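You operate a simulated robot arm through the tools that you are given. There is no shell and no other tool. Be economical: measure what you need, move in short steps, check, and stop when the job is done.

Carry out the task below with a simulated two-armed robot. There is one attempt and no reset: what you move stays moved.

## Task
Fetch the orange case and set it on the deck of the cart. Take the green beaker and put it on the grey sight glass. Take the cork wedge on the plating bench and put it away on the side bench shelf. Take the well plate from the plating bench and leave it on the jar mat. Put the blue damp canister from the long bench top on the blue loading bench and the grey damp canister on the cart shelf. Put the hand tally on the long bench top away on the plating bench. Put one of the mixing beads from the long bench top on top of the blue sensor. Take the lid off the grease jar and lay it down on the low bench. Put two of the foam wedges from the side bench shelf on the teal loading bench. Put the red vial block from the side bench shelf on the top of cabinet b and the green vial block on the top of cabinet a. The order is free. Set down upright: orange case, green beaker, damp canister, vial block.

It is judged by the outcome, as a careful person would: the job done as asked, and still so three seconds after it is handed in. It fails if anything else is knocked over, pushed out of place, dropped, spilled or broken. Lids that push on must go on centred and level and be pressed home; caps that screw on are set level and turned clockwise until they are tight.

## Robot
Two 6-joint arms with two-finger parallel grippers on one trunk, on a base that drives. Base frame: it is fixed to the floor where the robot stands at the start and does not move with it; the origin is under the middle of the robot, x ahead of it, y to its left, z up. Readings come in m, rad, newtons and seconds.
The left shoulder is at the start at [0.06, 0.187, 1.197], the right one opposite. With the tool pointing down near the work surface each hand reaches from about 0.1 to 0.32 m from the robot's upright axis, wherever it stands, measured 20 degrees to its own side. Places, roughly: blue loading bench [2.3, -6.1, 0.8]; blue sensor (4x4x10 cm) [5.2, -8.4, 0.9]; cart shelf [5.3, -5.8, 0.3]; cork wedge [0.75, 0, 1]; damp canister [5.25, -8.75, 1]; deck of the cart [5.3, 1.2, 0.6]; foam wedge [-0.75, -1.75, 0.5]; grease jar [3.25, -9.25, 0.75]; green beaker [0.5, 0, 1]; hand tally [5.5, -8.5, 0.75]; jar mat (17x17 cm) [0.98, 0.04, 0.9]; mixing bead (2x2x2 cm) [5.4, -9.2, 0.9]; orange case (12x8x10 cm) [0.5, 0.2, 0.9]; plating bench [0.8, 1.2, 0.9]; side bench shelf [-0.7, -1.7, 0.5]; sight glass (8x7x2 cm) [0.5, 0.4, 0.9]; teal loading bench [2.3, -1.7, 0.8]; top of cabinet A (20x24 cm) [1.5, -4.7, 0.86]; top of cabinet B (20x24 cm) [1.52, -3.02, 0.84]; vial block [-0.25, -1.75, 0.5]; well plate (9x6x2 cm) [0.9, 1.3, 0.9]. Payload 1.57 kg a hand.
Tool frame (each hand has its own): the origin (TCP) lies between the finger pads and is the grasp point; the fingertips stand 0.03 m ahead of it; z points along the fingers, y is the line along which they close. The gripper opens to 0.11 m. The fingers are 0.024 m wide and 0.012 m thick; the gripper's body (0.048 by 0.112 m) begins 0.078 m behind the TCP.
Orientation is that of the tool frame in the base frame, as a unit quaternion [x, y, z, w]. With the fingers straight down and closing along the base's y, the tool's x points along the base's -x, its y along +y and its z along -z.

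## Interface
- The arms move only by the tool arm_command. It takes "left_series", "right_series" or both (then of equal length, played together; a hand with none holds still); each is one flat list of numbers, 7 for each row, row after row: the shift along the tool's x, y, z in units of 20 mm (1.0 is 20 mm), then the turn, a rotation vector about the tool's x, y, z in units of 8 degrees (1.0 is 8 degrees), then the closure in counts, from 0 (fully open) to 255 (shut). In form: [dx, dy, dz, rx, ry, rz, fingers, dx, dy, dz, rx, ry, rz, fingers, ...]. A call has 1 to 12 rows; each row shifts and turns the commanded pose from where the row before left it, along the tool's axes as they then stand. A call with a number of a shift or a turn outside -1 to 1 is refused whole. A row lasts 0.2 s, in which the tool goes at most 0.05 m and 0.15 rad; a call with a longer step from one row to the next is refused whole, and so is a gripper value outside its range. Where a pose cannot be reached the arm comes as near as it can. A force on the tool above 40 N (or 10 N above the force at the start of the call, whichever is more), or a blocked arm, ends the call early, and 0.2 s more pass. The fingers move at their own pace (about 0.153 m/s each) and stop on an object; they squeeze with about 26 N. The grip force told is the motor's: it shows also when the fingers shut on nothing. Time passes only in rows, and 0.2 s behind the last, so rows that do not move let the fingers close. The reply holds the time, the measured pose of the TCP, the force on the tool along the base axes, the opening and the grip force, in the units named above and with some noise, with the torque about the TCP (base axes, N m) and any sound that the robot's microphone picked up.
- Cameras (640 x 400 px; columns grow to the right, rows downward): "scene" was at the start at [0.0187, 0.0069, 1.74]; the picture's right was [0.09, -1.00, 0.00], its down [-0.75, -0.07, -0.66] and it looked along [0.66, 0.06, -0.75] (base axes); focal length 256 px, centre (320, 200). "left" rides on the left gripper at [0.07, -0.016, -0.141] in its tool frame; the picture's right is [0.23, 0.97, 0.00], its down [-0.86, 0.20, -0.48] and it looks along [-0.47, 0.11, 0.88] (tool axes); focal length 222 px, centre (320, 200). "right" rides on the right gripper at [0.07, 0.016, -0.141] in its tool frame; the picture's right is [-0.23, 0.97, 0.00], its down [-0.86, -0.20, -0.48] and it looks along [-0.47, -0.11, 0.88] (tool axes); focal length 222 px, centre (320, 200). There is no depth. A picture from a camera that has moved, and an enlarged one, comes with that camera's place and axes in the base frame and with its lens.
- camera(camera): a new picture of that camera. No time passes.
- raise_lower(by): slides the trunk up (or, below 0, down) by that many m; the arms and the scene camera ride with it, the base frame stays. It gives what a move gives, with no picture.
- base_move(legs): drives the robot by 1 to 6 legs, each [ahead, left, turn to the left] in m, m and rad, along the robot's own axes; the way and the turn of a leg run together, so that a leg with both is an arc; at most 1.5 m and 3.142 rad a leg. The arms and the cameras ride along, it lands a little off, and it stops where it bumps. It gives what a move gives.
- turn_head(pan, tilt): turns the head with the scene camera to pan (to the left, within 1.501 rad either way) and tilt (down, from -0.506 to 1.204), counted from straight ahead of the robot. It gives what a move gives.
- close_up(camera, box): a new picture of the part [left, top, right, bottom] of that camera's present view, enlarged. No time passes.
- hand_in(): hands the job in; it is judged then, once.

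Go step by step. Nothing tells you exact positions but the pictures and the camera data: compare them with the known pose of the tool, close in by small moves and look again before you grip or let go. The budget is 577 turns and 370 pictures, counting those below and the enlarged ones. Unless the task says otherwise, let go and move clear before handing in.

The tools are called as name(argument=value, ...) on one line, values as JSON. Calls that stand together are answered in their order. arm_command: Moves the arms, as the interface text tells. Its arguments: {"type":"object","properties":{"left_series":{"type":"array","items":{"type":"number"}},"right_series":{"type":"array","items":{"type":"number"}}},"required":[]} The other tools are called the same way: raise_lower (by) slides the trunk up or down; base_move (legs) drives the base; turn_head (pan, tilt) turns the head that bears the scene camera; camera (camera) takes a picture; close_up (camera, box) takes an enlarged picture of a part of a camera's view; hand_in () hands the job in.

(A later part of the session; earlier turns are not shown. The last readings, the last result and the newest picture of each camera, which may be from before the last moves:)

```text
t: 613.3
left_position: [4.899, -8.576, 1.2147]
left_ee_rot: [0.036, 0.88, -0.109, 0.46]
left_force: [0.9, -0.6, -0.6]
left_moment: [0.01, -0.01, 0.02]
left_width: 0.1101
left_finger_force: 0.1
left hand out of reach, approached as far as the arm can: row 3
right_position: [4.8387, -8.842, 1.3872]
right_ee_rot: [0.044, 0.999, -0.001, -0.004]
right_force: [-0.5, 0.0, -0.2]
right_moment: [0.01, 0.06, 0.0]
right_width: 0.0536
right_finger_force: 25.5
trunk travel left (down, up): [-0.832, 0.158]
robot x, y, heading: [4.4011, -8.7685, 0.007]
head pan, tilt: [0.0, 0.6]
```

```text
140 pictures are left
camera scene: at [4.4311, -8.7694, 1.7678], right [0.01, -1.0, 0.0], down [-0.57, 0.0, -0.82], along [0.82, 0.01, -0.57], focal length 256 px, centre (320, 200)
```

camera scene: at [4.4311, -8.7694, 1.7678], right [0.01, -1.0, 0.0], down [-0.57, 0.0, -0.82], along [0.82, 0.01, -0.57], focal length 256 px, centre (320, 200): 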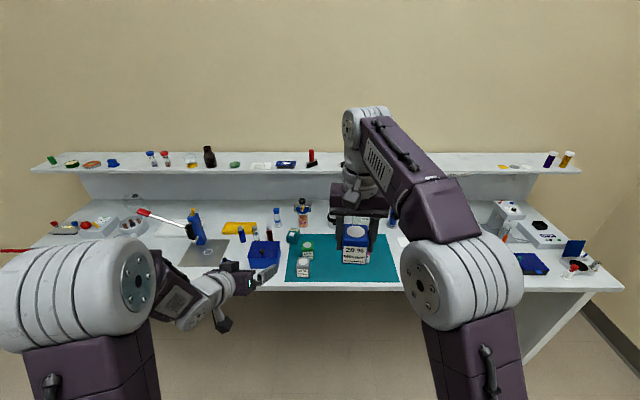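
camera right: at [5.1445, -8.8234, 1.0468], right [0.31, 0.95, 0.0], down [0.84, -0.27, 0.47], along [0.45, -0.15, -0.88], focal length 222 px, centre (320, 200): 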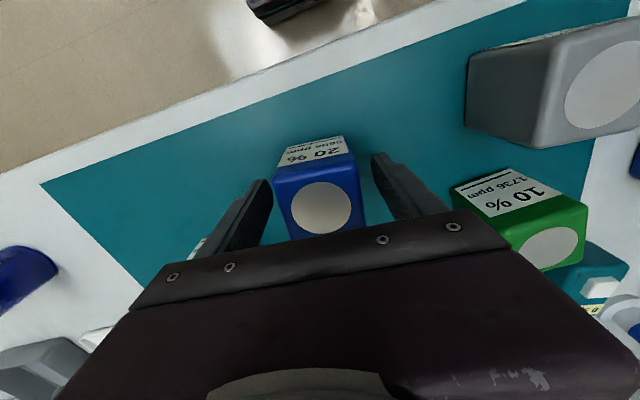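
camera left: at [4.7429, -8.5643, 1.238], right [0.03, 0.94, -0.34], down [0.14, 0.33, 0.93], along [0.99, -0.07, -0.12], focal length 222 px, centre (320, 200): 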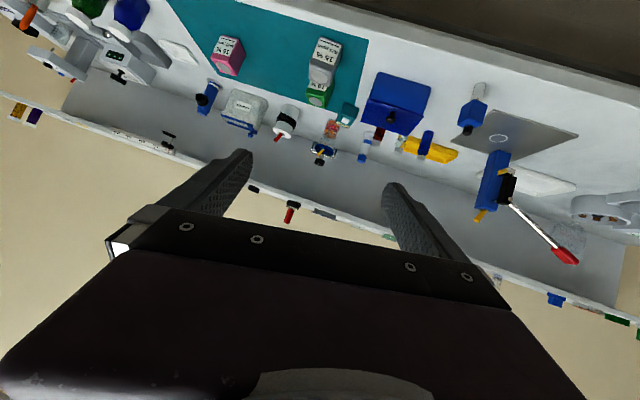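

Level the left gripper's roll and yaw, lower, and line up with the grey canister.

arm_command(left_series=[0, 0, 0, 0, 0, 1, 0, 0, 0, 0, 0, 0, 0.38, 0, 0, 0, 0, -0.54, 0, -0.36, 0, 0, 0, 0, -0.54, 0, -0.36, 0])

raise_lower(by=-0.3)

base_move(legs=[[0.1, -0.116, 0]])

camera(camera="left")

```text
t: 614.3
left_position: [4.8986, -8.5772, 1.2136]
left_ee_rot: [0.04, 0.88, -0.02, 0.472]
left_force: [-0.6, -0.3, 0.0]
left_moment: [-0.01, -0.02, -0.01]
left_width: 0.11
left_finger_force: 0.0
right_position: [4.8378, -8.8422, 1.3858]
right_ee_rot: [0.045, 0.999, -0.001, -0.004]
right_force: [0.2, 0.1, -0.7]
right_moment: [0.01, -0.02, 0.01]
right_width: 0.0535
right_finger_force: 25.8
trunk travel left (down, up): [-0.832, 0.158]
robot x, y, heading: [4.3969, -8.7701, 0.005]
head pan, tilt: [0.0, 0.6]
```

```text
t: 617.3
left_position: [4.899, -8.5782, 0.9137]
left_ee_rot: [0.042, 0.88, -0.022, 0.473]
left_force: [-0.3, 0.0, -0.3]
left_moment: [-0.01, 0.04, 0.05]
left_width: 0.1103
left_finger_force: 0.0
right_position: [4.838, -8.8426, 1.0869]
right_ee_rot: [0.045, 0.999, 0.0, -0.004]
right_force: [-0.2, -0.9, -1.7]
right_moment: [-0.01, 0.0, -0.03]
right_width: 0.0537
right_finger_force: 25.8
trunk travel left (down, up): [-0.532, 0.458]
robot x, y, heading: [4.3999, -8.7724, 0.009]
head pan, tilt: [0.0, 0.6]
```

```text
t: 618.7
left_position: [5.0026, -8.6924, 0.9141]
left_ee_rot: [0.041, 0.88, -0.022, 0.473]
left_force: [1.1, -0.2, 0.3]
left_moment: [0.03, -0.02, 0.0]
left_width: 0.1101
left_finger_force: 0.0
right_position: [4.9418, -8.9571, 1.0869]
right_ee_rot: [0.045, 0.999, 0.0, -0.003]
right_force: [-0.1, 0.7, -1.5]
right_moment: [0.04, 0.03, 0.03]
right_width: 0.0537
right_finger_force: 26.4
trunk travel left (down, up): [-0.532, 0.458]
robot x, y, heading: [4.5059, -8.885, 0.006]
head pan, tilt: [0.0, 0.6]
```

```text
139 pictures are left
camera left: at [4.8463, -8.6942, 0.9346], right [-0.04, 0.98, -0.19], down [0.09, 0.19, 0.98], along [1.0, 0.02, -0.1], focal length 222 px, centre (320, 200)
```

left: 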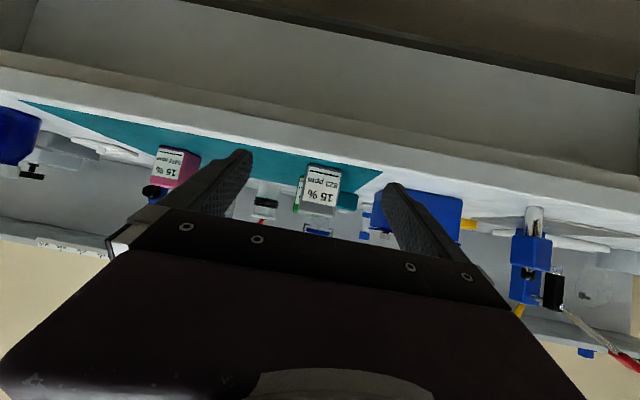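

Aligned. Lower 2 cm and advance 0.178 m.

raise_lower(by=-0.02)

base_move(legs=[[0.178, 0.003, -0.004]])

camera(camera="left")

```text
t: 619.3
left_position: [5.0023, -8.6909, 0.8944]
left_ee_rot: [0.041, 0.88, -0.021, 0.473]
left_force: [0.3, 0.2, 0.0]
left_moment: [-0.01, 0.0, 0.0]
left_width: 0.1099
left_finger_force: 0.0
right_position: [4.9418, -8.9566, 1.067]
right_ee_rot: [0.045, 0.999, -0.001, -0.004]
right_force: [-0.4, 0.4, -0.6]
right_moment: [-0.02, 0.01, 0.01]
right_width: 0.0536
right_finger_force: 26.2
trunk travel left (down, up): [-0.512, 0.478]
robot x, y, heading: [4.5059, -8.8853, 0.002]
head pan, tilt: [0.0, 0.6]
```

```text
t: 620.8
left_position: [5.184, -8.6911, 0.8934]
left_ee_rot: [0.044, 0.88, -0.023, 0.472]
left_force: [1.4, -0.2, -0.6]
left_moment: [0.02, -0.02, 0.0]
left_width: 0.1101
left_finger_force: 0.1
right_position: [5.121, -8.9542, 1.066]
right_ee_rot: [0.048, 0.999, -0.001, -0.003]
right_force: [-0.5, 0.2, -0.8]
right_moment: [-0.07, 0.0, 0.03]
right_width: 0.0535
right_finger_force: 25.7
trunk travel left (down, up): [-0.512, 0.478]
robot x, y, heading: [4.6838, -8.8795, 0.001]
head pan, tilt: [0.0, 0.6]
```

```text
138 pictures are left
camera left: at [5.0262, -8.6922, 0.9144], right [-0.03, 0.98, -0.19], down [0.09, 0.19, 0.98], along [1.0, 0.01, -0.1], focal length 222 px, centre (320, 200)
```

left: 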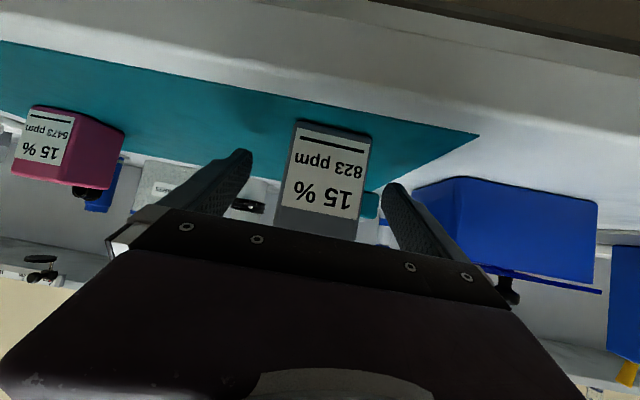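

arm_command(left_series=[0, 0, 0, 0, 0, 0, 60, 0, 0, 0, 0, 0, 0, 255, 0, 0, 0, 0, 0, 0, 255, 0, 0, 0, 0, 0, 0, 255])

raise_lower(by=0.12)

base_move(legs=[[-0.5, 0, 0]])

camera(camera="left")

camera(camera="scene")

```text
t: 621.8
left_position: [5.1825, -8.6906, 0.8946]
left_ee_rot: [0.043, 0.88, -0.023, 0.472]
left_force: [0.1, -0.9, 1.5]
left_moment: [0.0, 0.04, 0.03]
left_width: 0.0536
left_finger_force: 26.1
right_position: [5.1186, -8.9537, 1.0666]
right_ee_rot: [0.049, 0.999, -0.001, -0.003]
right_force: [0.7, 0.8, -1.6]
right_moment: [-0.04, 0.02, 0.02]
right_width: 0.0535
right_finger_force: 25.5
trunk travel left (down, up): [-0.512, 0.478]
robot x, y, heading: [4.6855, -8.8785, -0.002]
head pan, tilt: [0.0, 0.6]
```

```text
t: 623.3
left_position: [5.1823, -8.6916, 1.0126]
left_ee_rot: [0.043, 0.88, -0.023, 0.472]
left_force: [0.2, 0.2, -2.4]
left_moment: [0.01, 0.02, -0.01]
left_width: 0.0535
left_finger_force: 25.5
right_position: [5.1199, -8.9547, 1.1876]
right_ee_rot: [0.047, 0.999, -0.001, -0.003]
right_force: [0.0, 0.4, -1.3]
right_moment: [0.03, 0.01, -0.04]
right_width: 0.0538
right_finger_force: 25.6
trunk travel left (down, up): [-0.632, 0.358]
robot x, y, heading: [4.6832, -8.8794, 0.001]
head pan, tilt: [0.0, 0.6]
```

```text
t: 626.3
left_position: [4.6812, -8.6855, 1.0136]
left_ee_rot: [0.035, 0.881, -0.018, 0.472]
left_force: [-0.1, -0.8, -2.0]
left_moment: [0.02, 0.02, 0.02]
left_width: 0.0536
left_finger_force: 25.9
right_position: [4.6242, -8.9512, 1.1862]
right_ee_rot: [0.037, 0.999, 0.0, -0.004]
right_force: [-0.4, -0.2, -1.3]
right_moment: [-0.02, 0.02, -0.01]
right_width: 0.0537
right_finger_force: 25.2
trunk travel left (down, up): [-0.632, 0.358]
robot x, y, heading: [4.1895, -8.8864, 0.019]
head pan, tilt: [0.0, 0.6]
```

```text
137 pictures are left
camera left: at [4.525, -8.6903, 1.0345], right [-0.05, 0.98, -0.19], down [0.09, 0.19, 0.98], along [0.99, 0.03, -0.1], focal length 222 px, centre (320, 200)
```

left: 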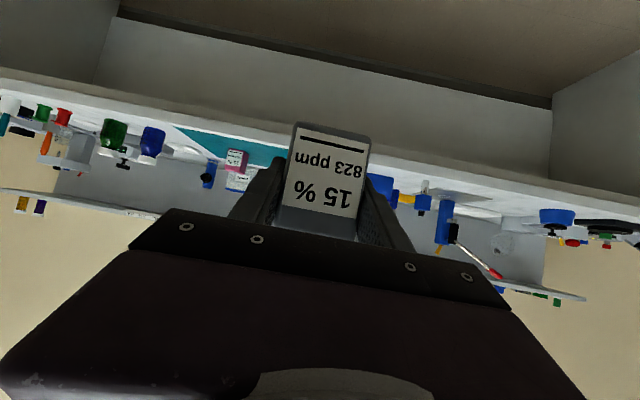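

```text
136 pictures are left
camera scene: at [4.217, -8.8844, 1.5678], right [0.02, -1.0, 0.0], down [-0.57, -0.01, -0.82], along [0.82, 0.02, -0.57], focal length 256 px, centre (320, 200)
```

scene: 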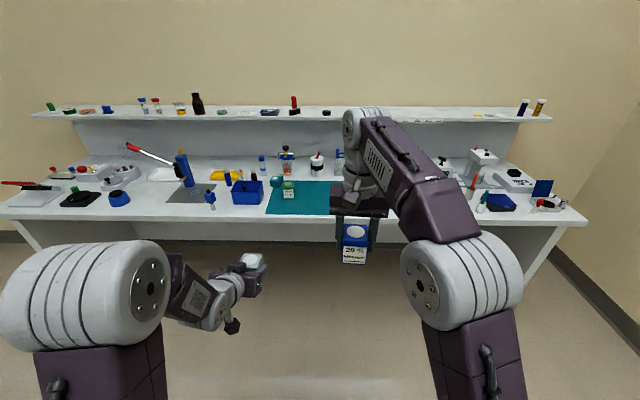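

Both canisters held. Slide along toward the cart at (5.3, −5.8).

base_move(legs=[[-0.05, 0, -0.019], [0, 1.5, 0], [0, 1.3, 0]])

camera(camera="scene")

```text
t: 640.4
left_position: [4.5671, -5.8682, 1.0137]
left_ee_rot: [0.031, 0.881, -0.016, 0.472]
left_force: [-0.6, -0.4, -1.6]
left_moment: [0.01, -0.01, 0.0]
left_width: 0.0534
left_finger_force: 25.8
right_position: [4.512, -6.1318, 1.1861]
right_ee_rot: [0.034, 0.999, 0.0, -0.004]
right_force: [0.3, -0.5, -0.6]
right_moment: [-0.03, 0.04, 0.01]
right_width: 0.0532
right_finger_force: 26.0
trunk travel left (down, up): [-0.632, 0.358]
robot x, y, heading: [4.0726, -6.0674, 0.031]
head pan, tilt: [0.0, 0.6]
```

```text
135 pictures are left
camera scene: at [4.104, -6.0691, 1.5678], right [0.03, -1.0, 0.0], down [-0.56, -0.02, -0.82], along [0.82, 0.02, -0.57], focal length 256 px, centre (320, 200)
```

scene: 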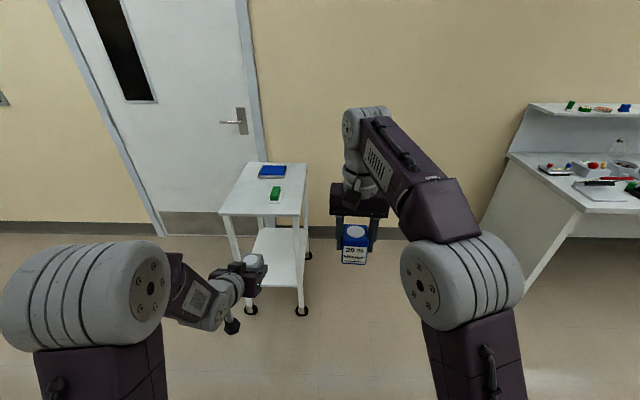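

The cart: near side x≈5.07, y −5.92…−5.58, top ≈0.80, shelf ≈0.28. Straighten, align, and lower the trunk in front of it.

base_move(legs=[[0, 0.08, -0.03]])

raise_lower(by=-0.4)

raise_lower(by=-0.22)

camera(camera="left")

camera(camera="scene")

```text
t: 641.5
left_position: [4.5736, -5.8025, 1.0137]
left_ee_rot: [0.046, 0.88, -0.024, 0.472]
left_force: [-0.8, -0.3, -1.3]
left_moment: [0.0, 0.02, -0.01]
left_width: 0.0533
left_finger_force: 25.5
right_position: [4.5096, -6.0657, 1.1874]
right_ee_rot: [0.051, 0.999, -0.001, -0.003]
right_force: [0.2, -0.9, -2.3]
right_moment: [-0.01, -0.01, 0.0]
right_width: 0.0538
right_finger_force: 26.2
trunk travel left (down, up): [-0.632, 0.358]
robot x, y, heading: [4.0728, -5.9853, -0.001]
head pan, tilt: [0.0, 0.6]
```

```text
t: 645.3
left_position: [4.5721, -5.8023, 0.6137]
left_ee_rot: [0.045, 0.88, -0.023, 0.472]
left_force: [-0.5, -0.6, -1.6]
left_moment: [0.02, 0.08, 0.01]
left_width: 0.0536
left_finger_force: 25.7
right_position: [4.5091, -6.0654, 0.7865]
right_ee_rot: [0.05, 0.999, 0.0, -0.004]
right_force: [-0.1, 0.5, -0.8]
right_moment: [0.0, -0.01, 0.01]
right_width: 0.0537
right_finger_force: 25.8
trunk travel left (down, up): [-0.232, 0.758]
robot x, y, heading: [4.0724, -5.9886, -0.005]
head pan, tilt: [0.0, 0.6]
```

```text
t: 647.7
left_position: [4.573, -5.8016, 0.3944]
left_ee_rot: [0.046, 0.88, -0.024, 0.472]
left_force: [-0.8, 0.0, -1.3]
left_moment: [-0.01, 0.03, -0.01]
left_width: 0.0535
left_finger_force: 26.2
right_position: [4.5091, -6.0656, 0.5674]
right_ee_rot: [0.051, 0.999, -0.001, -0.004]
right_force: [-0.9, 0.0, -1.1]
right_moment: [0.0, 0.0, -0.01]
right_width: 0.0534
right_finger_force: 26.3
trunk travel left (down, up): [-0.012, 0.978]
robot x, y, heading: [4.0758, -5.9856, 0.0]
head pan, tilt: [0.0, 0.6]
```

```text
134 pictures are left
camera left: at [4.4159, -5.8025, 0.4146], right [-0.02, 0.98, -0.19], down [0.09, 0.19, 0.98], along [1.0, 0.01, -0.1], focal length 222 px, centre (320, 200)
```

left: 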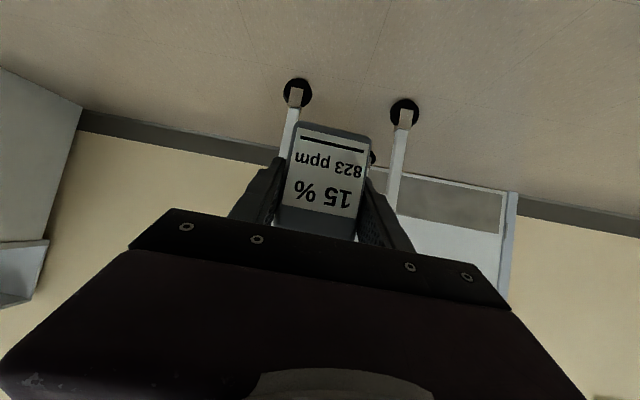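

```text
133 pictures are left
camera scene: at [4.1029, -5.9885, 0.9479], right [-0.01, -1.0, 0.0], down [-0.57, 0.0, -0.82], along [0.82, 0.0, -0.57], focal length 256 px, centre (320, 200)
```

scene: 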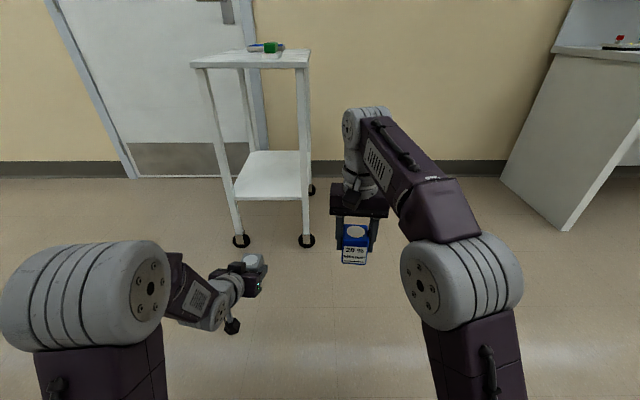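

Cart centre y≈−5.76, shelf z≈0.27. Move the right hand outward 6 cm, lower the left slightly, then drive in.

arm_command(left_series=[0.83, 0, 0.55, 0, 0, 0, 255, 0.6, 0, 0.4, 0, 0, 0, 255, 0, 0, 0, 0, 0, 0, 255], right_series=[0, -1, 0, 0, 0, 0, 255, 0, -1, 0, 0, 0, 0, 255, 0, -1, 0, 0, 0, 0, 255])

base_move(legs=[[0.0, 0.035, 0], [0.45, 0, 0]])

camera(camera="left")

camera(camera="scene")

```text
t: 648.5
left_position: [4.5734, -5.8022, 0.3581]
left_ee_rot: [0.045, 0.88, -0.024, 0.473]
left_force: [-0.9, -0.2, -1.6]
left_moment: [0.01, 0.0, 0.02]
left_width: 0.0536
left_finger_force: 26.5
right_position: [4.5046, -6.1269, 0.5673]
right_ee_rot: [0.05, 0.999, 0.0, -0.004]
right_force: [0.0, 0.3, -0.4]
right_moment: [-0.03, 0.04, 0.01]
right_width: 0.0536
right_finger_force: 26.0
trunk travel left (down, up): [-0.012, 0.978]
robot x, y, heading: [4.0719, -5.9909, -0.009]
head pan, tilt: [0.0, 0.6]
```

```text
t: 651.6
left_position: [5.0218, -5.7731, 0.3589]
left_ee_rot: [0.048, 0.88, -0.025, 0.472]
left_force: [-12.8, -2.6, -2.1]
left_moment: [-0.11, 0.53, 0.28]
left_width: 0.0538
left_finger_force: 26.2
right_position: [4.951, -6.099, 0.5681]
right_ee_rot: [0.053, 0.999, -0.001, -0.003]
right_force: [0.2, 0.2, -1.1]
right_moment: [-0.01, 0.01, -0.02]
right_width: 0.0537
right_finger_force: 25.7
trunk travel left (down, up): [-0.012, 0.978]
robot x, y, heading: [4.5233, -5.9565, -0.008]
head pan, tilt: [0.0, 0.6]
```

```text
132 pictures are left
camera left: at [4.8646, -5.7728, 0.3796], right [-0.02, 0.98, -0.19], down [0.1, 0.19, 0.98], along [1.0, 0.0, -0.1], focal length 222 px, centre (320, 200)
```

left: 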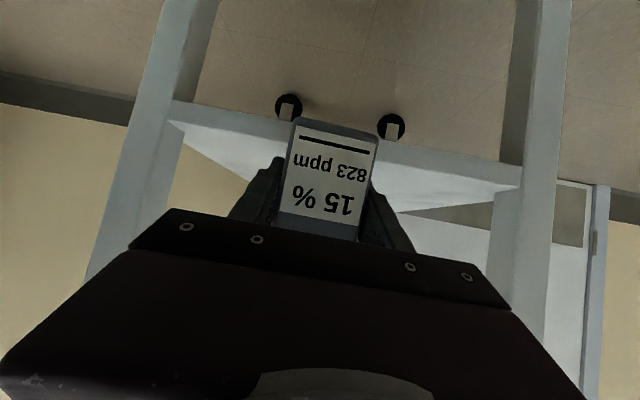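

```text
131 pictures are left
camera scene: at [4.5501, -5.9569, 0.9478], right [-0.01, -1.0, 0.0], down [-0.56, 0.01, -0.83], along [0.83, -0.01, -0.56], focal length 256 px, centre (320, 200)
```

scene: 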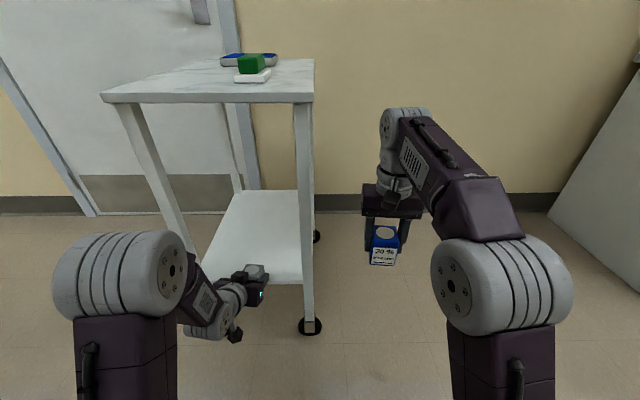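

It's touching the shelf's front edge (the shelf is higher than I judged). Back off and raise 6 cm.

base_move(legs=[[-0.08, 0, 0.008]])

raise_lower(by=0.07)

camera(camera="left")

camera(camera="scene")

```text
t: 652.7
left_position: [4.9413, -5.7692, 0.3588]
left_ee_rot: [0.046, 0.881, -0.024, 0.471]
left_force: [0.4, 0.3, -1.0]
left_moment: [-0.02, 0.01, -0.01]
left_width: 0.0539
left_finger_force: 26.1
right_position: [4.8736, -6.0936, 0.567]
right_ee_rot: [0.05, 0.999, -0.001, -0.003]
right_force: [-0.1, -0.1, -1.4]
right_moment: [-0.01, 0.0, 0.01]
right_width: 0.0532
right_finger_force: 26.3
trunk travel left (down, up): [-0.012, 0.978]
robot x, y, heading: [4.4435, -5.9547, -0.004]
head pan, tilt: [0.0, 0.6]
```

```text
t: 653.8
left_position: [4.9431, -5.7703, 0.4295]
left_ee_rot: [0.046, 0.881, -0.025, 0.47]
left_force: [-0.7, 0.2, -0.6]
left_moment: [-0.02, 0.01, -0.05]
left_width: 0.0538
left_finger_force: 26.1
right_position: [4.8742, -6.0934, 0.638]
right_ee_rot: [0.05, 0.999, -0.001, -0.004]
right_force: [0.2, 0.3, -1.5]
right_moment: [0.04, 0.0, 0.01]
right_width: 0.0537
right_finger_force: 26.4
trunk travel left (down, up): [-0.082, 0.908]
robot x, y, heading: [4.4443, -5.9547, -0.01]
head pan, tilt: [0.0, 0.6]
```

```text
130 pictures are left
camera left: at [4.7857, -5.7704, 0.4495], right [-0.02, 0.98, -0.19], down [0.1, 0.19, 0.98], along [1.0, 0.01, -0.1], focal length 222 px, centre (320, 200)
```

left: 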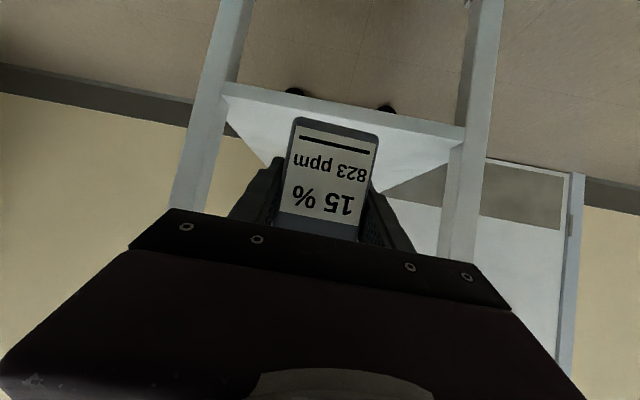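

```text
129 pictures are left
camera scene: at [4.4725, -5.9561, 1.0178], right [-0.01, -1.0, 0.0], down [-0.57, 0.0, -0.82], along [0.82, 0.0, -0.57], focal length 256 px, centre (320, 200)
```

scene: 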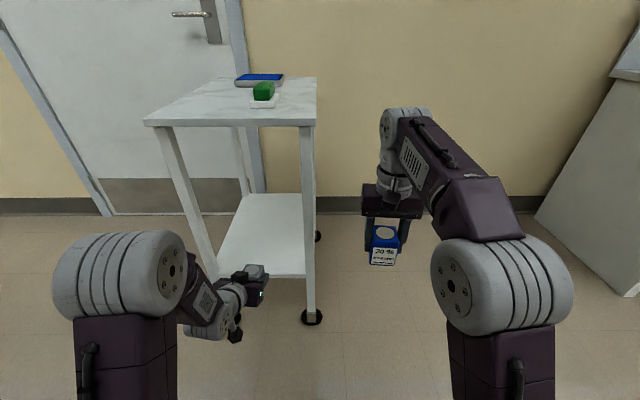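

The cart hasn't moved. Now enter at the higher level.

base_move(legs=[[0.255, 0, 0.005]])

camera(camera="left")

camera(camera="scene")

```text
t: 655.6
left_position: [5.1986, -5.7691, 0.4289]
left_ee_rot: [0.043, 0.88, -0.023, 0.472]
left_force: [-0.1, 0.2, -1.1]
left_moment: [0.01, 0.0, 0.06]
left_width: 0.0538
left_finger_force: 26.6
right_position: [5.1305, -6.0923, 0.6388]
right_ee_rot: [0.048, 0.999, 0.0, -0.004]
right_force: [0.5, -0.4, -1.3]
right_moment: [-0.01, 0.0, 0.01]
right_width: 0.0535
right_finger_force: 25.7
trunk travel left (down, up): [-0.082, 0.908]
robot x, y, heading: [4.703, -5.9565, 0.004]
head pan, tilt: [0.0, 0.6]
```

```text
128 pictures are left
camera left: at [5.0417, -5.7691, 0.4495], right [-0.03, 0.98, -0.19], down [0.1, 0.19, 0.98], along [0.99, 0.01, -0.1], focal length 222 px, centre (320, 200)
```

left: 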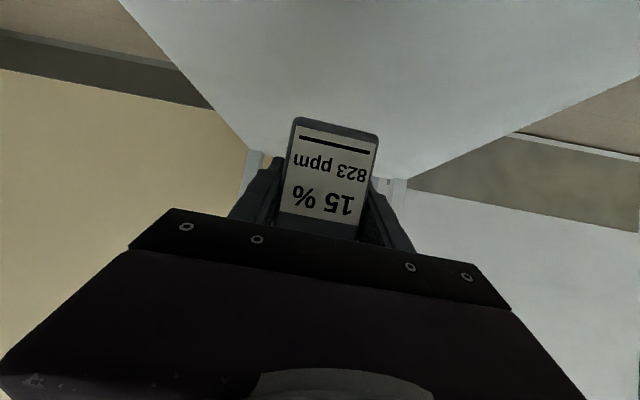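

```text
127 pictures are left
camera scene: at [4.7295, -5.9566, 1.0178], right [0.0, -1.0, 0.0], down [-0.57, 0.0, -0.82], along [0.82, 0.0, -0.57], focal length 256 px, centre (320, 200)
```

scene: 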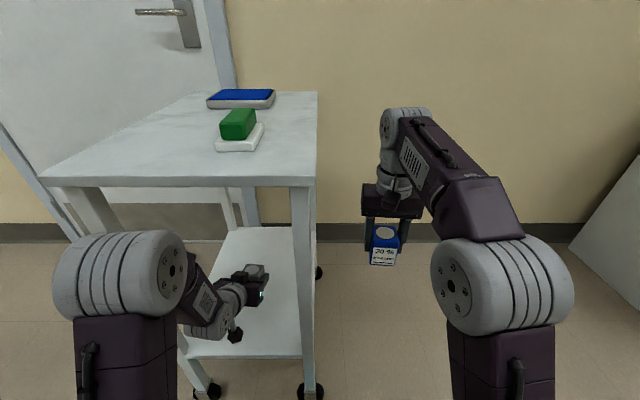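

Inside over the shelf. Lower gradually.

raise_lower(by=-0.058)

raise_lower(by=-0.006)

raise_lower(by=-0.006)

```text
t: 656.6
left_position: [5.1981, -5.7679, 0.3701]
left_ee_rot: [0.043, 0.88, -0.022, 0.472]
left_force: [-1.0, -0.3, -2.5]
left_moment: [-0.03, -0.03, 0.01]
left_width: 0.0538
left_finger_force: 25.2
right_position: [5.132, -6.0937, 0.5795]
right_ee_rot: [0.048, 0.999, -0.001, -0.004]
right_force: [0.5, 0.0, -1.3]
right_moment: [0.01, 0.03, 0.0]
right_width: 0.0533
right_finger_force: 26.3
trunk travel left (down, up): [-0.024, 0.966]
robot x, y, heading: [4.6988, -5.9564, -0.002]
head pan, tilt: [0.0, 0.6]
```

```text
t: 657.1
left_position: [5.1977, -5.7674, 0.3663]
left_ee_rot: [0.044, 0.879, -0.023, 0.474]
left_force: [1.1, -0.4, 8.7]
left_moment: [-0.15, -0.17, 0.0]
left_width: 0.0537
left_finger_force: 25.9
right_position: [5.131, -6.0924, 0.5738]
right_ee_rot: [0.048, 0.999, -0.002, -0.003]
right_force: [-1.1, 0.5, -1.0]
right_moment: [0.0, 0.02, -0.03]
right_width: 0.0535
right_finger_force: 26.2
trunk travel left (down, up): [-0.018, 0.972]
robot x, y, heading: [4.6971, -5.9555, 0.007]
head pan, tilt: [0.0, 0.6]
```

```text
t: 657.7
left_position: [5.1976, -5.7685, 0.3607]
left_ee_rot: [0.043, 0.88, -0.022, 0.473]
left_force: [-0.5, 0.0, 18.1]
left_moment: [-0.11, -0.38, 0.02]
left_width: 0.0537
left_finger_force: 25.7
right_position: [5.13, -6.0925, 0.5676]
right_ee_rot: [0.048, 0.999, -0.001, -0.003]
right_force: [1.3, -0.1, -1.7]
right_moment: [0.01, 0.0, 0.02]
right_width: 0.0535
right_finger_force: 26.1
trunk travel left (down, up): [-0.012, 0.978]
robot x, y, heading: [4.7046, -5.9577, -0.001]
head pan, tilt: [0.0, 0.6]
```

Seated. Ease, release, and back straight out.

raise_lower(by=0.004)

arm_command(left_series=[0, 0, 0, 0, 0, 0, 100, 0, 0, 0, 0, 0, 0, 40, 0, 0, 0, 0, 0, 0, 40])

base_move(legs=[[-0.4, 0, 0]])

camera(camera="scene")

```text
t: 658.2
left_position: [5.1962, -5.768, 0.3618]
left_ee_rot: [0.043, 0.882, -0.023, 0.469]
left_force: [-0.9, 0.0, 1.7]
left_moment: [0.05, 0.0, 0.03]
left_width: 0.0538
left_finger_force: 25.8
right_position: [5.1316, -6.0926, 0.571]
right_ee_rot: [0.048, 0.999, 0.0, -0.004]
right_force: [-0.3, -0.4, -0.6]
right_moment: [0.02, 0.0, -0.02]
right_width: 0.0536
right_finger_force: 25.5
trunk travel left (down, up): [-0.016, 0.974]
robot x, y, heading: [4.6981, -5.9572, -0.003]
head pan, tilt: [0.0, 0.6]
```

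```text
t: 659.0
left_position: [5.1977, -5.7682, 0.3631]
left_ee_rot: [0.043, 0.88, -0.022, 0.472]
left_force: [0.8, 0.2, 0.2]
left_moment: [0.02, 0.0, 0.0]
left_width: 0.0928
left_finger_force: 0.1
right_position: [5.1315, -6.0928, 0.5714]
right_ee_rot: [0.048, 0.999, 0.0, -0.004]
right_force: [0.5, -0.2, -1.9]
right_moment: [0.01, -0.02, 0.04]
right_width: 0.0536
right_finger_force: 25.6
trunk travel left (down, up): [-0.016, 0.974]
robot x, y, heading: [4.6986, -5.9547, -0.002]
head pan, tilt: [0.0, 0.6]
```

```text
t: 661.5
left_position: [4.8013, -5.7725, 0.3627]
left_ee_rot: [0.048, 0.881, -0.025, 0.471]
left_force: [1.1, 0.6, -0.3]
left_moment: [0.02, 0.02, -0.01]
left_width: 0.0928
left_finger_force: 0.0
right_position: [4.731, -6.0948, 0.5727]
right_ee_rot: [0.053, 0.999, -0.001, -0.004]
right_force: [-0.1, 0.0, -0.7]
right_moment: [0.0, -0.02, 0.01]
right_width: 0.0535
right_finger_force: 25.4
trunk travel left (down, up): [-0.016, 0.974]
robot x, y, heading: [4.3006, -5.9557, -0.008]
head pan, tilt: [0.0, 0.6]
```

```text
126 pictures are left
camera scene: at [4.33, -5.9548, 0.9519], right [-0.01, -1.0, 0.0], down [-0.57, 0.01, -0.82], along [0.82, -0.01, -0.57], focal length 256 px, centre (320, 200)
```

scene: 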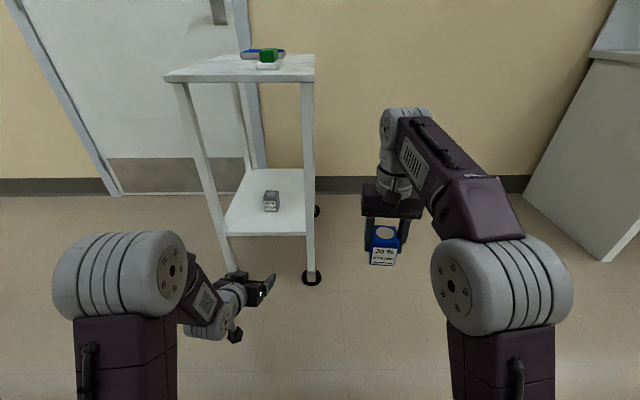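

Grey canister stands on the cart shelf. Now turn toward the blue loading bench with the blue canister.

raise_lower(by=0.4)

base_move(legs=[[-0.35, 0, 0], [0, 0, 3.13], [0.3, 0, 0]])

raise_lower(by=0.3)

camera(camera="scene")

```text
t: 665.3
left_position: [4.8008, -5.7715, 0.7621]
left_ee_rot: [0.049, 0.88, -0.026, 0.471]
left_force: [-0.4, 0.1, -0.1]
left_moment: [0.02, 0.04, 0.03]
left_width: 0.093
left_finger_force: 0.1
right_position: [4.7295, -6.095, 0.9727]
right_ee_rot: [0.053, 0.999, -0.001, -0.004]
right_force: [-0.3, 0.6, -0.7]
right_moment: [0.0, -0.01, 0.03]
right_width: 0.0536
right_finger_force: 25.8
trunk travel left (down, up): [-0.416, 0.574]
robot x, y, heading: [4.3009, -5.9574, -0.007]
head pan, tilt: [0.0, 0.6]
```

```text
t: 676.6
left_position: [3.1572, -6.1339, 0.762]
left_ee_rot: [0.881, -0.046, -0.471, -0.024]
left_force: [-0.8, -0.2, 0.5]
left_moment: [0.01, 0.0, 0.01]
left_width: 0.0928
left_finger_force: 0.1
right_position: [3.2263, -5.8095, 0.9715]
right_ee_rot: [0.999, -0.05, 0.003, -0.003]
right_force: [-0.6, 0.4, -0.8]
right_moment: [-0.01, 0.0, 0.01]
right_width: 0.0538
right_finger_force: 26.1
trunk travel left (down, up): [-0.416, 0.574]
robot x, y, heading: [3.6597, -5.948, 3.135]
head pan, tilt: [0.0, 0.6]
```

```text
t: 679.6
left_position: [3.1595, -6.1349, 1.0629]
left_ee_rot: [0.88, -0.045, -0.472, -0.024]
left_force: [-0.1, -0.5, 0.1]
left_moment: [0.0, -0.01, -0.03]
left_width: 0.0928
left_finger_force: 0.1
right_position: [3.2275, -5.8103, 1.271]
right_ee_rot: [0.999, -0.051, 0.003, -0.001]
right_force: [0.2, 0.8, -1.4]
right_moment: [-0.04, 0.0, 0.01]
right_width: 0.0534
right_finger_force: 25.7
trunk travel left (down, up): [-0.716, 0.274]
robot x, y, heading: [3.656, -5.95, 3.134]
head pan, tilt: [0.0, 0.6]
```

```text
125 pictures are left
camera scene: at [3.6293, -5.9492, 1.6518], right [0.0, 1.0, 0.0], down [0.57, 0.0, -0.82], along [-0.82, 0.0, -0.57], focal length 256 px, centre (320, 200)
```

scene: 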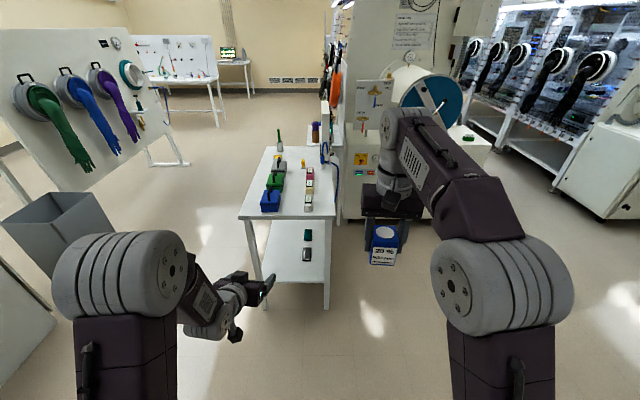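

The blue bench is dead ahead, end-on (near edge x≈2.61, y −6.36…−5.86). Zoom for a free spot.

close_up(camera="scene", box=[220, 120, 360, 240])

```text
3.33 times, centred on (290, 180) of scene
camera zoom: at [3.6293, -5.9492, 1.6518], right [0.0, 1.0, 0.0], down [0.57, 0.0, -0.82], along [-0.82, 0.0, -0.57], focal length 854 px, centre (420, 267)
```

zoom: 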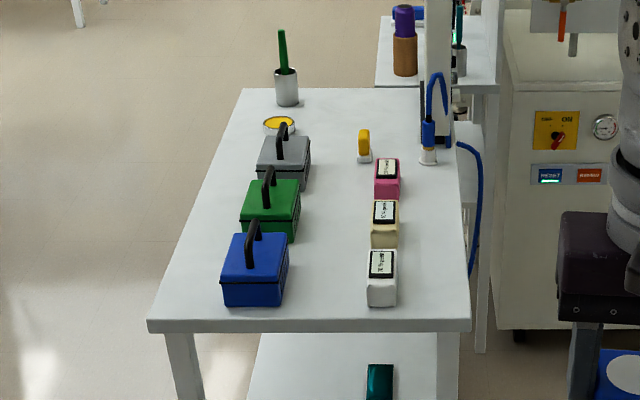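

Free lane spot: (2.56, −6.10). Align the right hand and lower with the arm.

base_move(legs=[[0, 0.29, 0.007], [0.665, 0, 0]])

arm_command(right_series=[0, 0, 1, 0, 0, 0, 255, 0, 0, 1, 0, 0, 0, 255, 0, 0, 1, 0, 0, 0, 255, 0, 0, 1, 0, 0, 0, 255, 0, 0, 1, 0, 0, 0, 255, 0, 0, 1, 0, 0, 0, 255, 0, 0, 1, 0, 0, 0, 255, 0, 0, 1, 0, 0, 0, 255, 0, 0, 1, 0, 0, 0, 255, 0, 0, 1, 0, 0, 0, 255])

camera(camera="right")

camera(camera="scene")

```text
t: 684.9
left_position: [2.4908, -6.4179, 1.064]
left_ee_rot: [0.88, -0.052, -0.472, -0.027]
left_force: [-1.0, 0.0, 1.0]
left_moment: [0.04, 0.0, 0.03]
left_width: 0.0927
left_finger_force: 0.0
right_position: [2.5628, -6.0952, 1.271]
right_ee_rot: [0.998, -0.058, 0.005, -0.001]
right_force: [-0.4, -0.4, -1.8]
right_moment: [0.03, -0.01, 0.01]
right_width: 0.0538
right_finger_force: 26.0
trunk travel left (down, up): [-0.716, 0.274]
robot x, y, heading: [2.9904, -6.2414, 3.116]
head pan, tilt: [0.0, 0.6]
```

```text
t: 687.1
left_position: [2.4898, -6.4196, 1.061]
left_ee_rot: [0.88, -0.053, -0.471, -0.028]
left_force: [-0.2, 1.2, 0.1]
left_moment: [0.03, 0.01, 0.04]
left_width: 0.0925
left_finger_force: 0.0
right_position: [2.5634, -6.0942, 1.0711]
right_ee_rot: [0.998, -0.058, 0.004, -0.001]
right_force: [-0.3, -0.2, -0.6]
right_moment: [-0.03, 0.02, 0.03]
right_width: 0.0538
right_finger_force: 26.0
trunk travel left (down, up): [-0.716, 0.274]
robot x, y, heading: [2.9925, -6.2377, 3.118]
head pan, tilt: [0.0, 0.6]
```

```text
123 pictures are left
camera right: at [2.6305, -6.1197, 1.2136], right [-0.34, -0.94, 0.0], down [-0.83, 0.3, 0.47], along [-0.44, 0.16, -0.88], focal length 222 px, centre (320, 200)
```

right: 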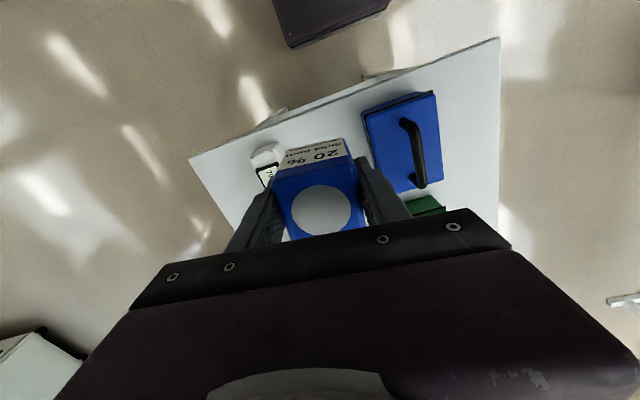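

```text
122 pictures are left
camera scene: at [2.9626, -6.2404, 1.6519], right [0.02, 1.0, 0.0], down [0.57, -0.01, -0.82], along [-0.82, 0.02, -0.57], focal length 256 px, centre (320, 200)
```

scene: 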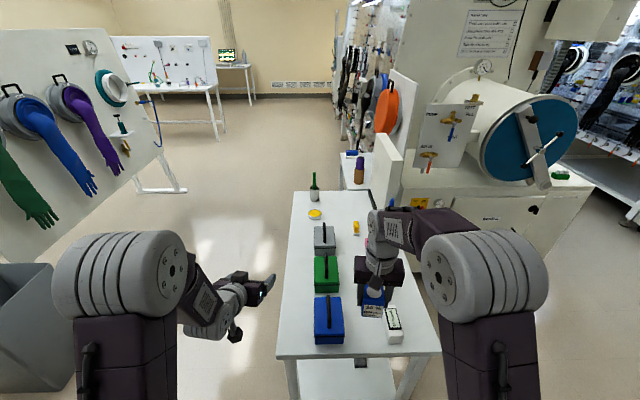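

Centred in the lane. Continue down.

arm_command(right_series=[0, 0, 1, 0, 0, 0, 255, 0, 0, 1, 0, 0, 0, 255, 0, 0, 1, 0, 0, 0, 255, 0, 0, 1, 0, 0, 0, 255, 0, 0, 1, 0, 0, 0, 255, 0, 0, 1, 0, 0, 0, 255, 0, 0, 1, 0, 0, 0, 255, 0, 0, 1, 0, 0, 0, 255, 0, 0, 0.6, 0, 0, 0, 255])

camera(camera="right")

```text
t: 689.1
left_position: [2.4918, -6.4186, 1.0654]
left_ee_rot: [0.879, -0.053, -0.473, -0.028]
left_force: [0.3, -0.7, -0.3]
left_moment: [-0.03, 0.02, 0.0]
left_width: 0.0929
left_finger_force: 0.1
right_position: [2.5656, -6.0956, 0.9011]
right_ee_rot: [0.998, -0.058, -0.002, -0.001]
right_force: [-6.2, 1.6, 21.7]
right_moment: [-0.17, -0.16, 0.0]
right_width: 0.0541
right_finger_force: 26.5
trunk travel left (down, up): [-0.716, 0.274]
robot x, y, heading: [2.9919, -6.2397, 3.119]
head pan, tilt: [0.0, 0.6]
```

```text
121 pictures are left
camera right: at [2.6345, -6.1202, 1.043], right [-0.34, -0.94, 0.0], down [-0.82, 0.3, 0.48], along [-0.45, 0.16, -0.88], focal length 222 px, centre (320, 200)
```

right: 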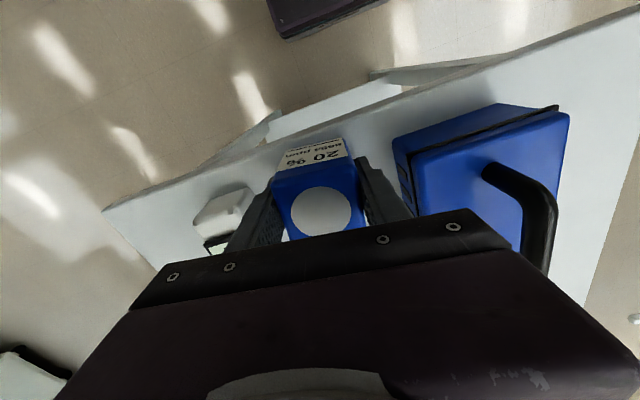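

Contact, but it's only ~6 mm inside the bench edge. Lift 1 cm, move 25 mm further in, and set down again.

arm_command(right_series=[0, 0, -0.7, 0, 0, 0, 255, -0.65, 0, 0, 0, 0, 0, 255, -0.65, 0, 0, 0, 0, 0, 255, 0, 0, 0, 0, 0, 0, 255])

arm_command(right_series=[0, 0, 0.3, 0, 0, 0, 255, 0, 0, 0.15, 0, 0, 0, 255, 0, 0, 0.1, 0, 0, 0, 255])

camera(camera="right")

```text
t: 690.1
left_position: [2.4907, -6.4175, 1.0627]
left_ee_rot: [0.88, -0.052, -0.472, -0.027]
left_force: [-0.1, -0.5, 0.1]
left_moment: [-0.02, 0.01, 0.01]
left_width: 0.093
left_finger_force: 0.2
right_position: [2.5421, -6.0917, 0.9129]
right_ee_rot: [0.998, -0.058, 0.004, -0.002]
right_force: [-0.5, 0.4, -1.2]
right_moment: [0.01, -0.02, -0.01]
right_width: 0.0538
right_finger_force: 26.1
trunk travel left (down, up): [-0.716, 0.274]
robot x, y, heading: [2.9952, -6.2367, 3.122]
head pan, tilt: [0.0, 0.6]
```

```text
t: 690.9
left_position: [2.4889, -6.4183, 1.0642]
left_ee_rot: [0.88, -0.052, -0.471, -0.027]
left_force: [-0.2, -0.4, 0.0]
left_moment: [-0.02, 0.0, 0.04]
left_width: 0.0928
left_finger_force: 0.0
right_position: [2.5398, -6.0911, 0.9019]
right_ee_rot: [0.998, -0.058, 0.004, -0.002]
right_force: [0.6, -0.1, -0.6]
right_moment: [-0.03, 0.01, 0.04]
right_width: 0.0538
right_finger_force: 26.3
trunk travel left (down, up): [-0.716, 0.274]
robot x, y, heading: [2.9931, -6.2437, 3.118]
head pan, tilt: [0.0, 0.6]
```

```text
120 pictures are left
camera right: at [2.608, -6.1162, 1.0439], right [-0.34, -0.94, 0.0], down [-0.83, 0.3, 0.47], along [-0.44, 0.16, -0.88], focal length 222 px, centre (320, 200)
```

right: 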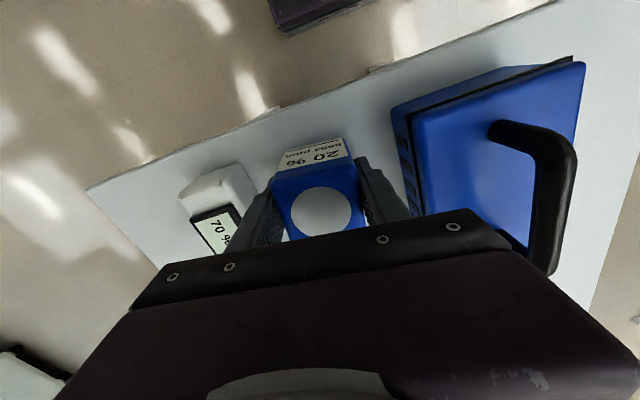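

arm_command(right_series=[0, 0, 0.1, 0, 0, 0, 255, 0, 0, 0.05, 0, 0, 0, 255, 0, 0, 0, 0, 0, 0, 255])

```text
t: 691.7
left_position: [2.4917, -6.4194, 1.0639]
left_ee_rot: [0.879, -0.052, -0.473, -0.027]
left_force: [-0.4, 0.1, 0.1]
left_moment: [-0.02, -0.02, 0.02]
left_width: 0.0927
left_finger_force: 0.3
right_position: [2.5416, -6.0923, 0.9022]
right_ee_rot: [0.998, -0.057, 0.002, -0.001]
right_force: [-1.2, 2.3, 22.5]
right_moment: [-0.14, 0.13, -0.03]
right_width: 0.0538
right_finger_force: 25.7
trunk travel left (down, up): [-0.716, 0.274]
robot x, y, heading: [2.9919, -6.2411, 3.121]
head pan, tilt: [0.0, 0.6]
```

Seated. Ease, open just enough, and rise.

arm_command(right_series=[0, 0, -0.08, 0, 0, 0, 255, 0, 0, 0, 0, 0, 0, 105, 0, 0, 0, 0, 0, 0, 100, 0, 0, -0.5, 0, 0, 0, 100, 0, 0, -1, 0, 0, 0, 100, 0, 0, -1, 0, 0, 0, 100, 0, 0, -1, 0, 0, 0, 100, 0, 0, -1, 0, 0, 0, 100, 0, 0, -1, 0, 0, 0, 100, 0, 0, -1, 0, 0, 0, 100, 0, 0, -1, 0, 0, 0, 100, 0, 0, -1, 0, 0, 0, 100])

camera(camera="right")

```text
t: 694.3
left_position: [2.4896, -6.4188, 1.0634]
left_ee_rot: [0.88, -0.053, -0.472, -0.028]
left_force: [-0.4, 0.0, -0.1]
left_moment: [-0.01, 0.05, -0.01]
left_width: 0.0926
left_finger_force: 0.0
right_position: [2.5397, -6.0925, 1.0704]
right_ee_rot: [0.998, -0.06, 0.004, -0.001]
right_force: [0.5, 0.3, 0.2]
right_moment: [-0.02, 0.0, 0.02]
right_width: 0.0671
right_finger_force: 0.0
trunk travel left (down, up): [-0.716, 0.274]
robot x, y, heading: [2.9919, -6.2453, 3.124]
head pan, tilt: [0.0, 0.6]
```

```text
119 pictures are left
camera right: at [2.6064, -6.1181, 1.2129], right [-0.34, -0.94, 0.0], down [-0.83, 0.3, 0.47], along [-0.44, 0.16, -0.88], focal length 222 px, centre (320, 200)
```

right: 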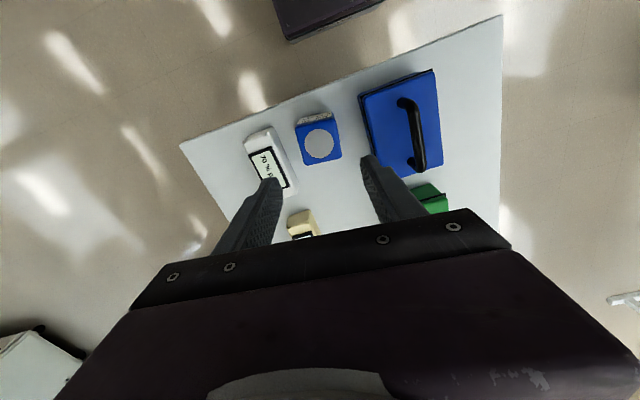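

Blue canister is on the blue loading bench. Next the grease jar: back out, turn and look at its bench.

base_move(legs=[[-0.75, 0, 0], [0, 0, 1.59], [0.5, 0, 0]])

camera(camera="scene")

```text
t: 704.6
left_position: [3.8702, -7.2627, 1.0624]
left_ee_rot: [0.667, 0.576, -0.357, 0.309]
left_force: [-0.5, 0.3, -1.0]
left_moment: [0.01, 0.01, -0.02]
left_width: 0.0927
left_finger_force: 0.1
right_position: [3.5468, -7.2034, 1.0711]
right_ee_rot: [0.756, 0.655, 0.002, -0.003]
right_force: [0.0, 0.5, 0.6]
right_moment: [-0.01, 0.01, 0.03]
right_width: 0.0671
right_finger_force: 0.1
trunk travel left (down, up): [-0.716, 0.274]
robot x, y, heading: [3.7058, -6.7558, -1.614]
head pan, tilt: [0.0, 0.6]
```

```text
118 pictures are left
camera scene: at [3.7056, -6.7844, 1.6519], right [-1.0, 0.05, 0.0], down [0.03, 0.56, -0.83], along [-0.04, -0.82, -0.56], focal length 256 px, centre (320, 200)
```

scene: 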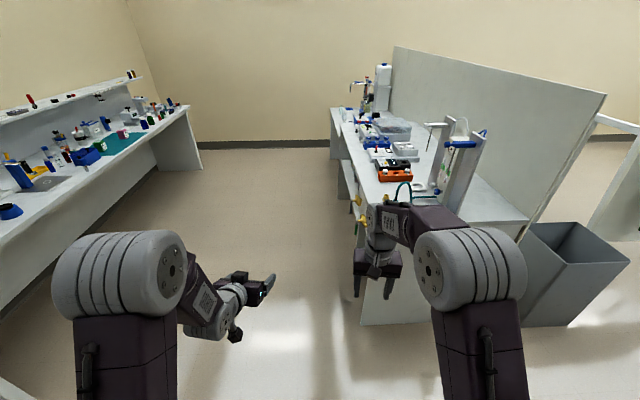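

The low bench runs along x≈2.5–3.45, open toward the aisle. Drive down the aisle and turn to face it at y≈−9.2.

base_move(legs=[[0, 0.52, 0.043], [1.3, 0, 0], [1.1, 0, 0], [0, 0, -1.571]])

camera(camera="scene")

```text
t: 723.0
left_position: [3.62, -9.3384, 1.0633]
left_ee_rot: [0.878, -0.07, -0.471, -0.037]
left_force: [-0.3, -0.6, 1.3]
left_moment: [-0.02, 0.01, 0.01]
left_width: 0.0926
left_finger_force: 0.0
right_position: [3.6831, -9.0146, 1.0723]
right_ee_rot: [0.997, -0.077, 0.004, -0.001]
right_force: [0.3, 0.5, 0.0]
right_moment: [0.02, -0.03, 0.02]
right_width: 0.0667
right_finger_force: 0.0
trunk travel left (down, up): [-0.716, 0.274]
robot x, y, heading: [4.1258, -9.1766, 3.087]
head pan, tilt: [0.0, 0.6]
```

```text
117 pictures are left
camera scene: at [4.1016, -9.1792, 1.6519], right [0.06, 1.0, 0.0], down [0.56, -0.03, -0.83], along [-0.82, 0.05, -0.56], focal length 256 px, centre (320, 200)
```

scene: 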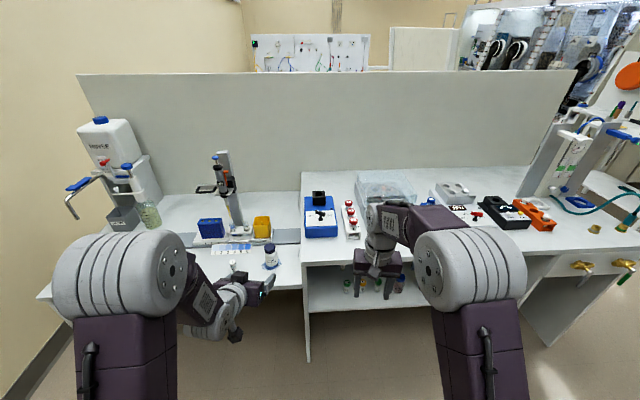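

The grease jar (dark blue lid) stands at the front of the lower, left part. Zoom in.

close_up(camera="scene", box=[180, 200, 330, 300])

camera(camera="left")

camera(camera="right")

```text
4.00 times, centred on (255, 250) of scene
camera zoom: at [4.1016, -9.1792, 1.6519], right [0.06, 1.0, 0.0], down [0.56, -0.03, -0.83], along [-0.82, 0.05, -0.56], focal length 1024 px, centre (580, 0)
```

zoom: 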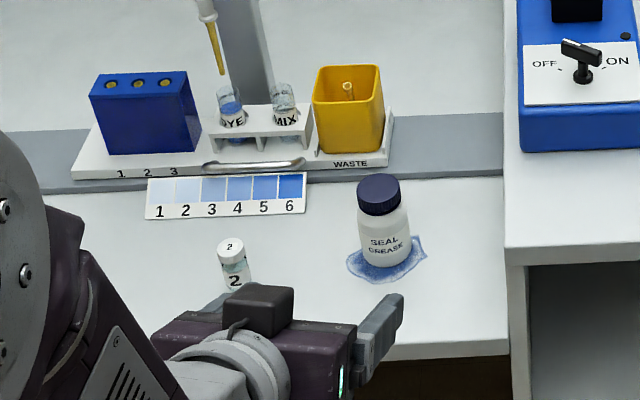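

```text
115 pictures are left
camera left: at [3.7788, -9.3475, 1.0837], right [-0.03, -0.98, -0.19], down [-0.11, -0.18, 0.98], along [-0.99, 0.05, -0.1], focal length 222 px, centre (320, 200)
```

left: 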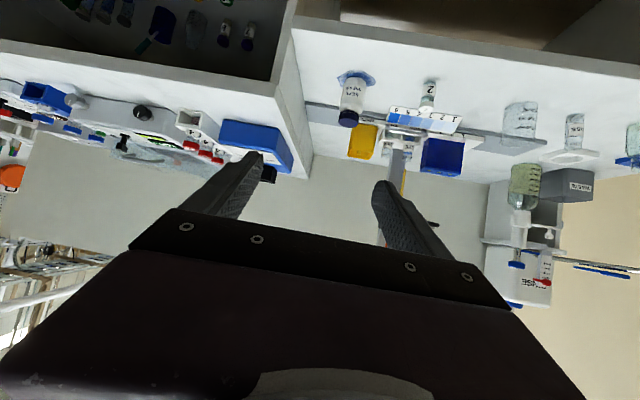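

```text
114 pictures are left
camera right: at [3.7489, -9.0427, 1.2125], right [-0.38, -0.93, 0.0], down [-0.82, 0.33, 0.47], along [-0.44, 0.18, -0.88], focal length 222 px, centre (320, 200)
```

right: 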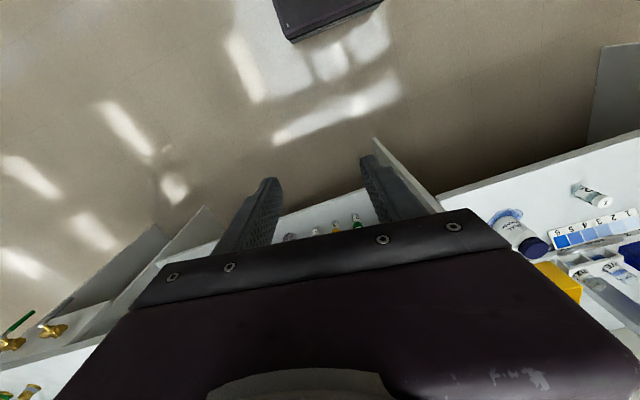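

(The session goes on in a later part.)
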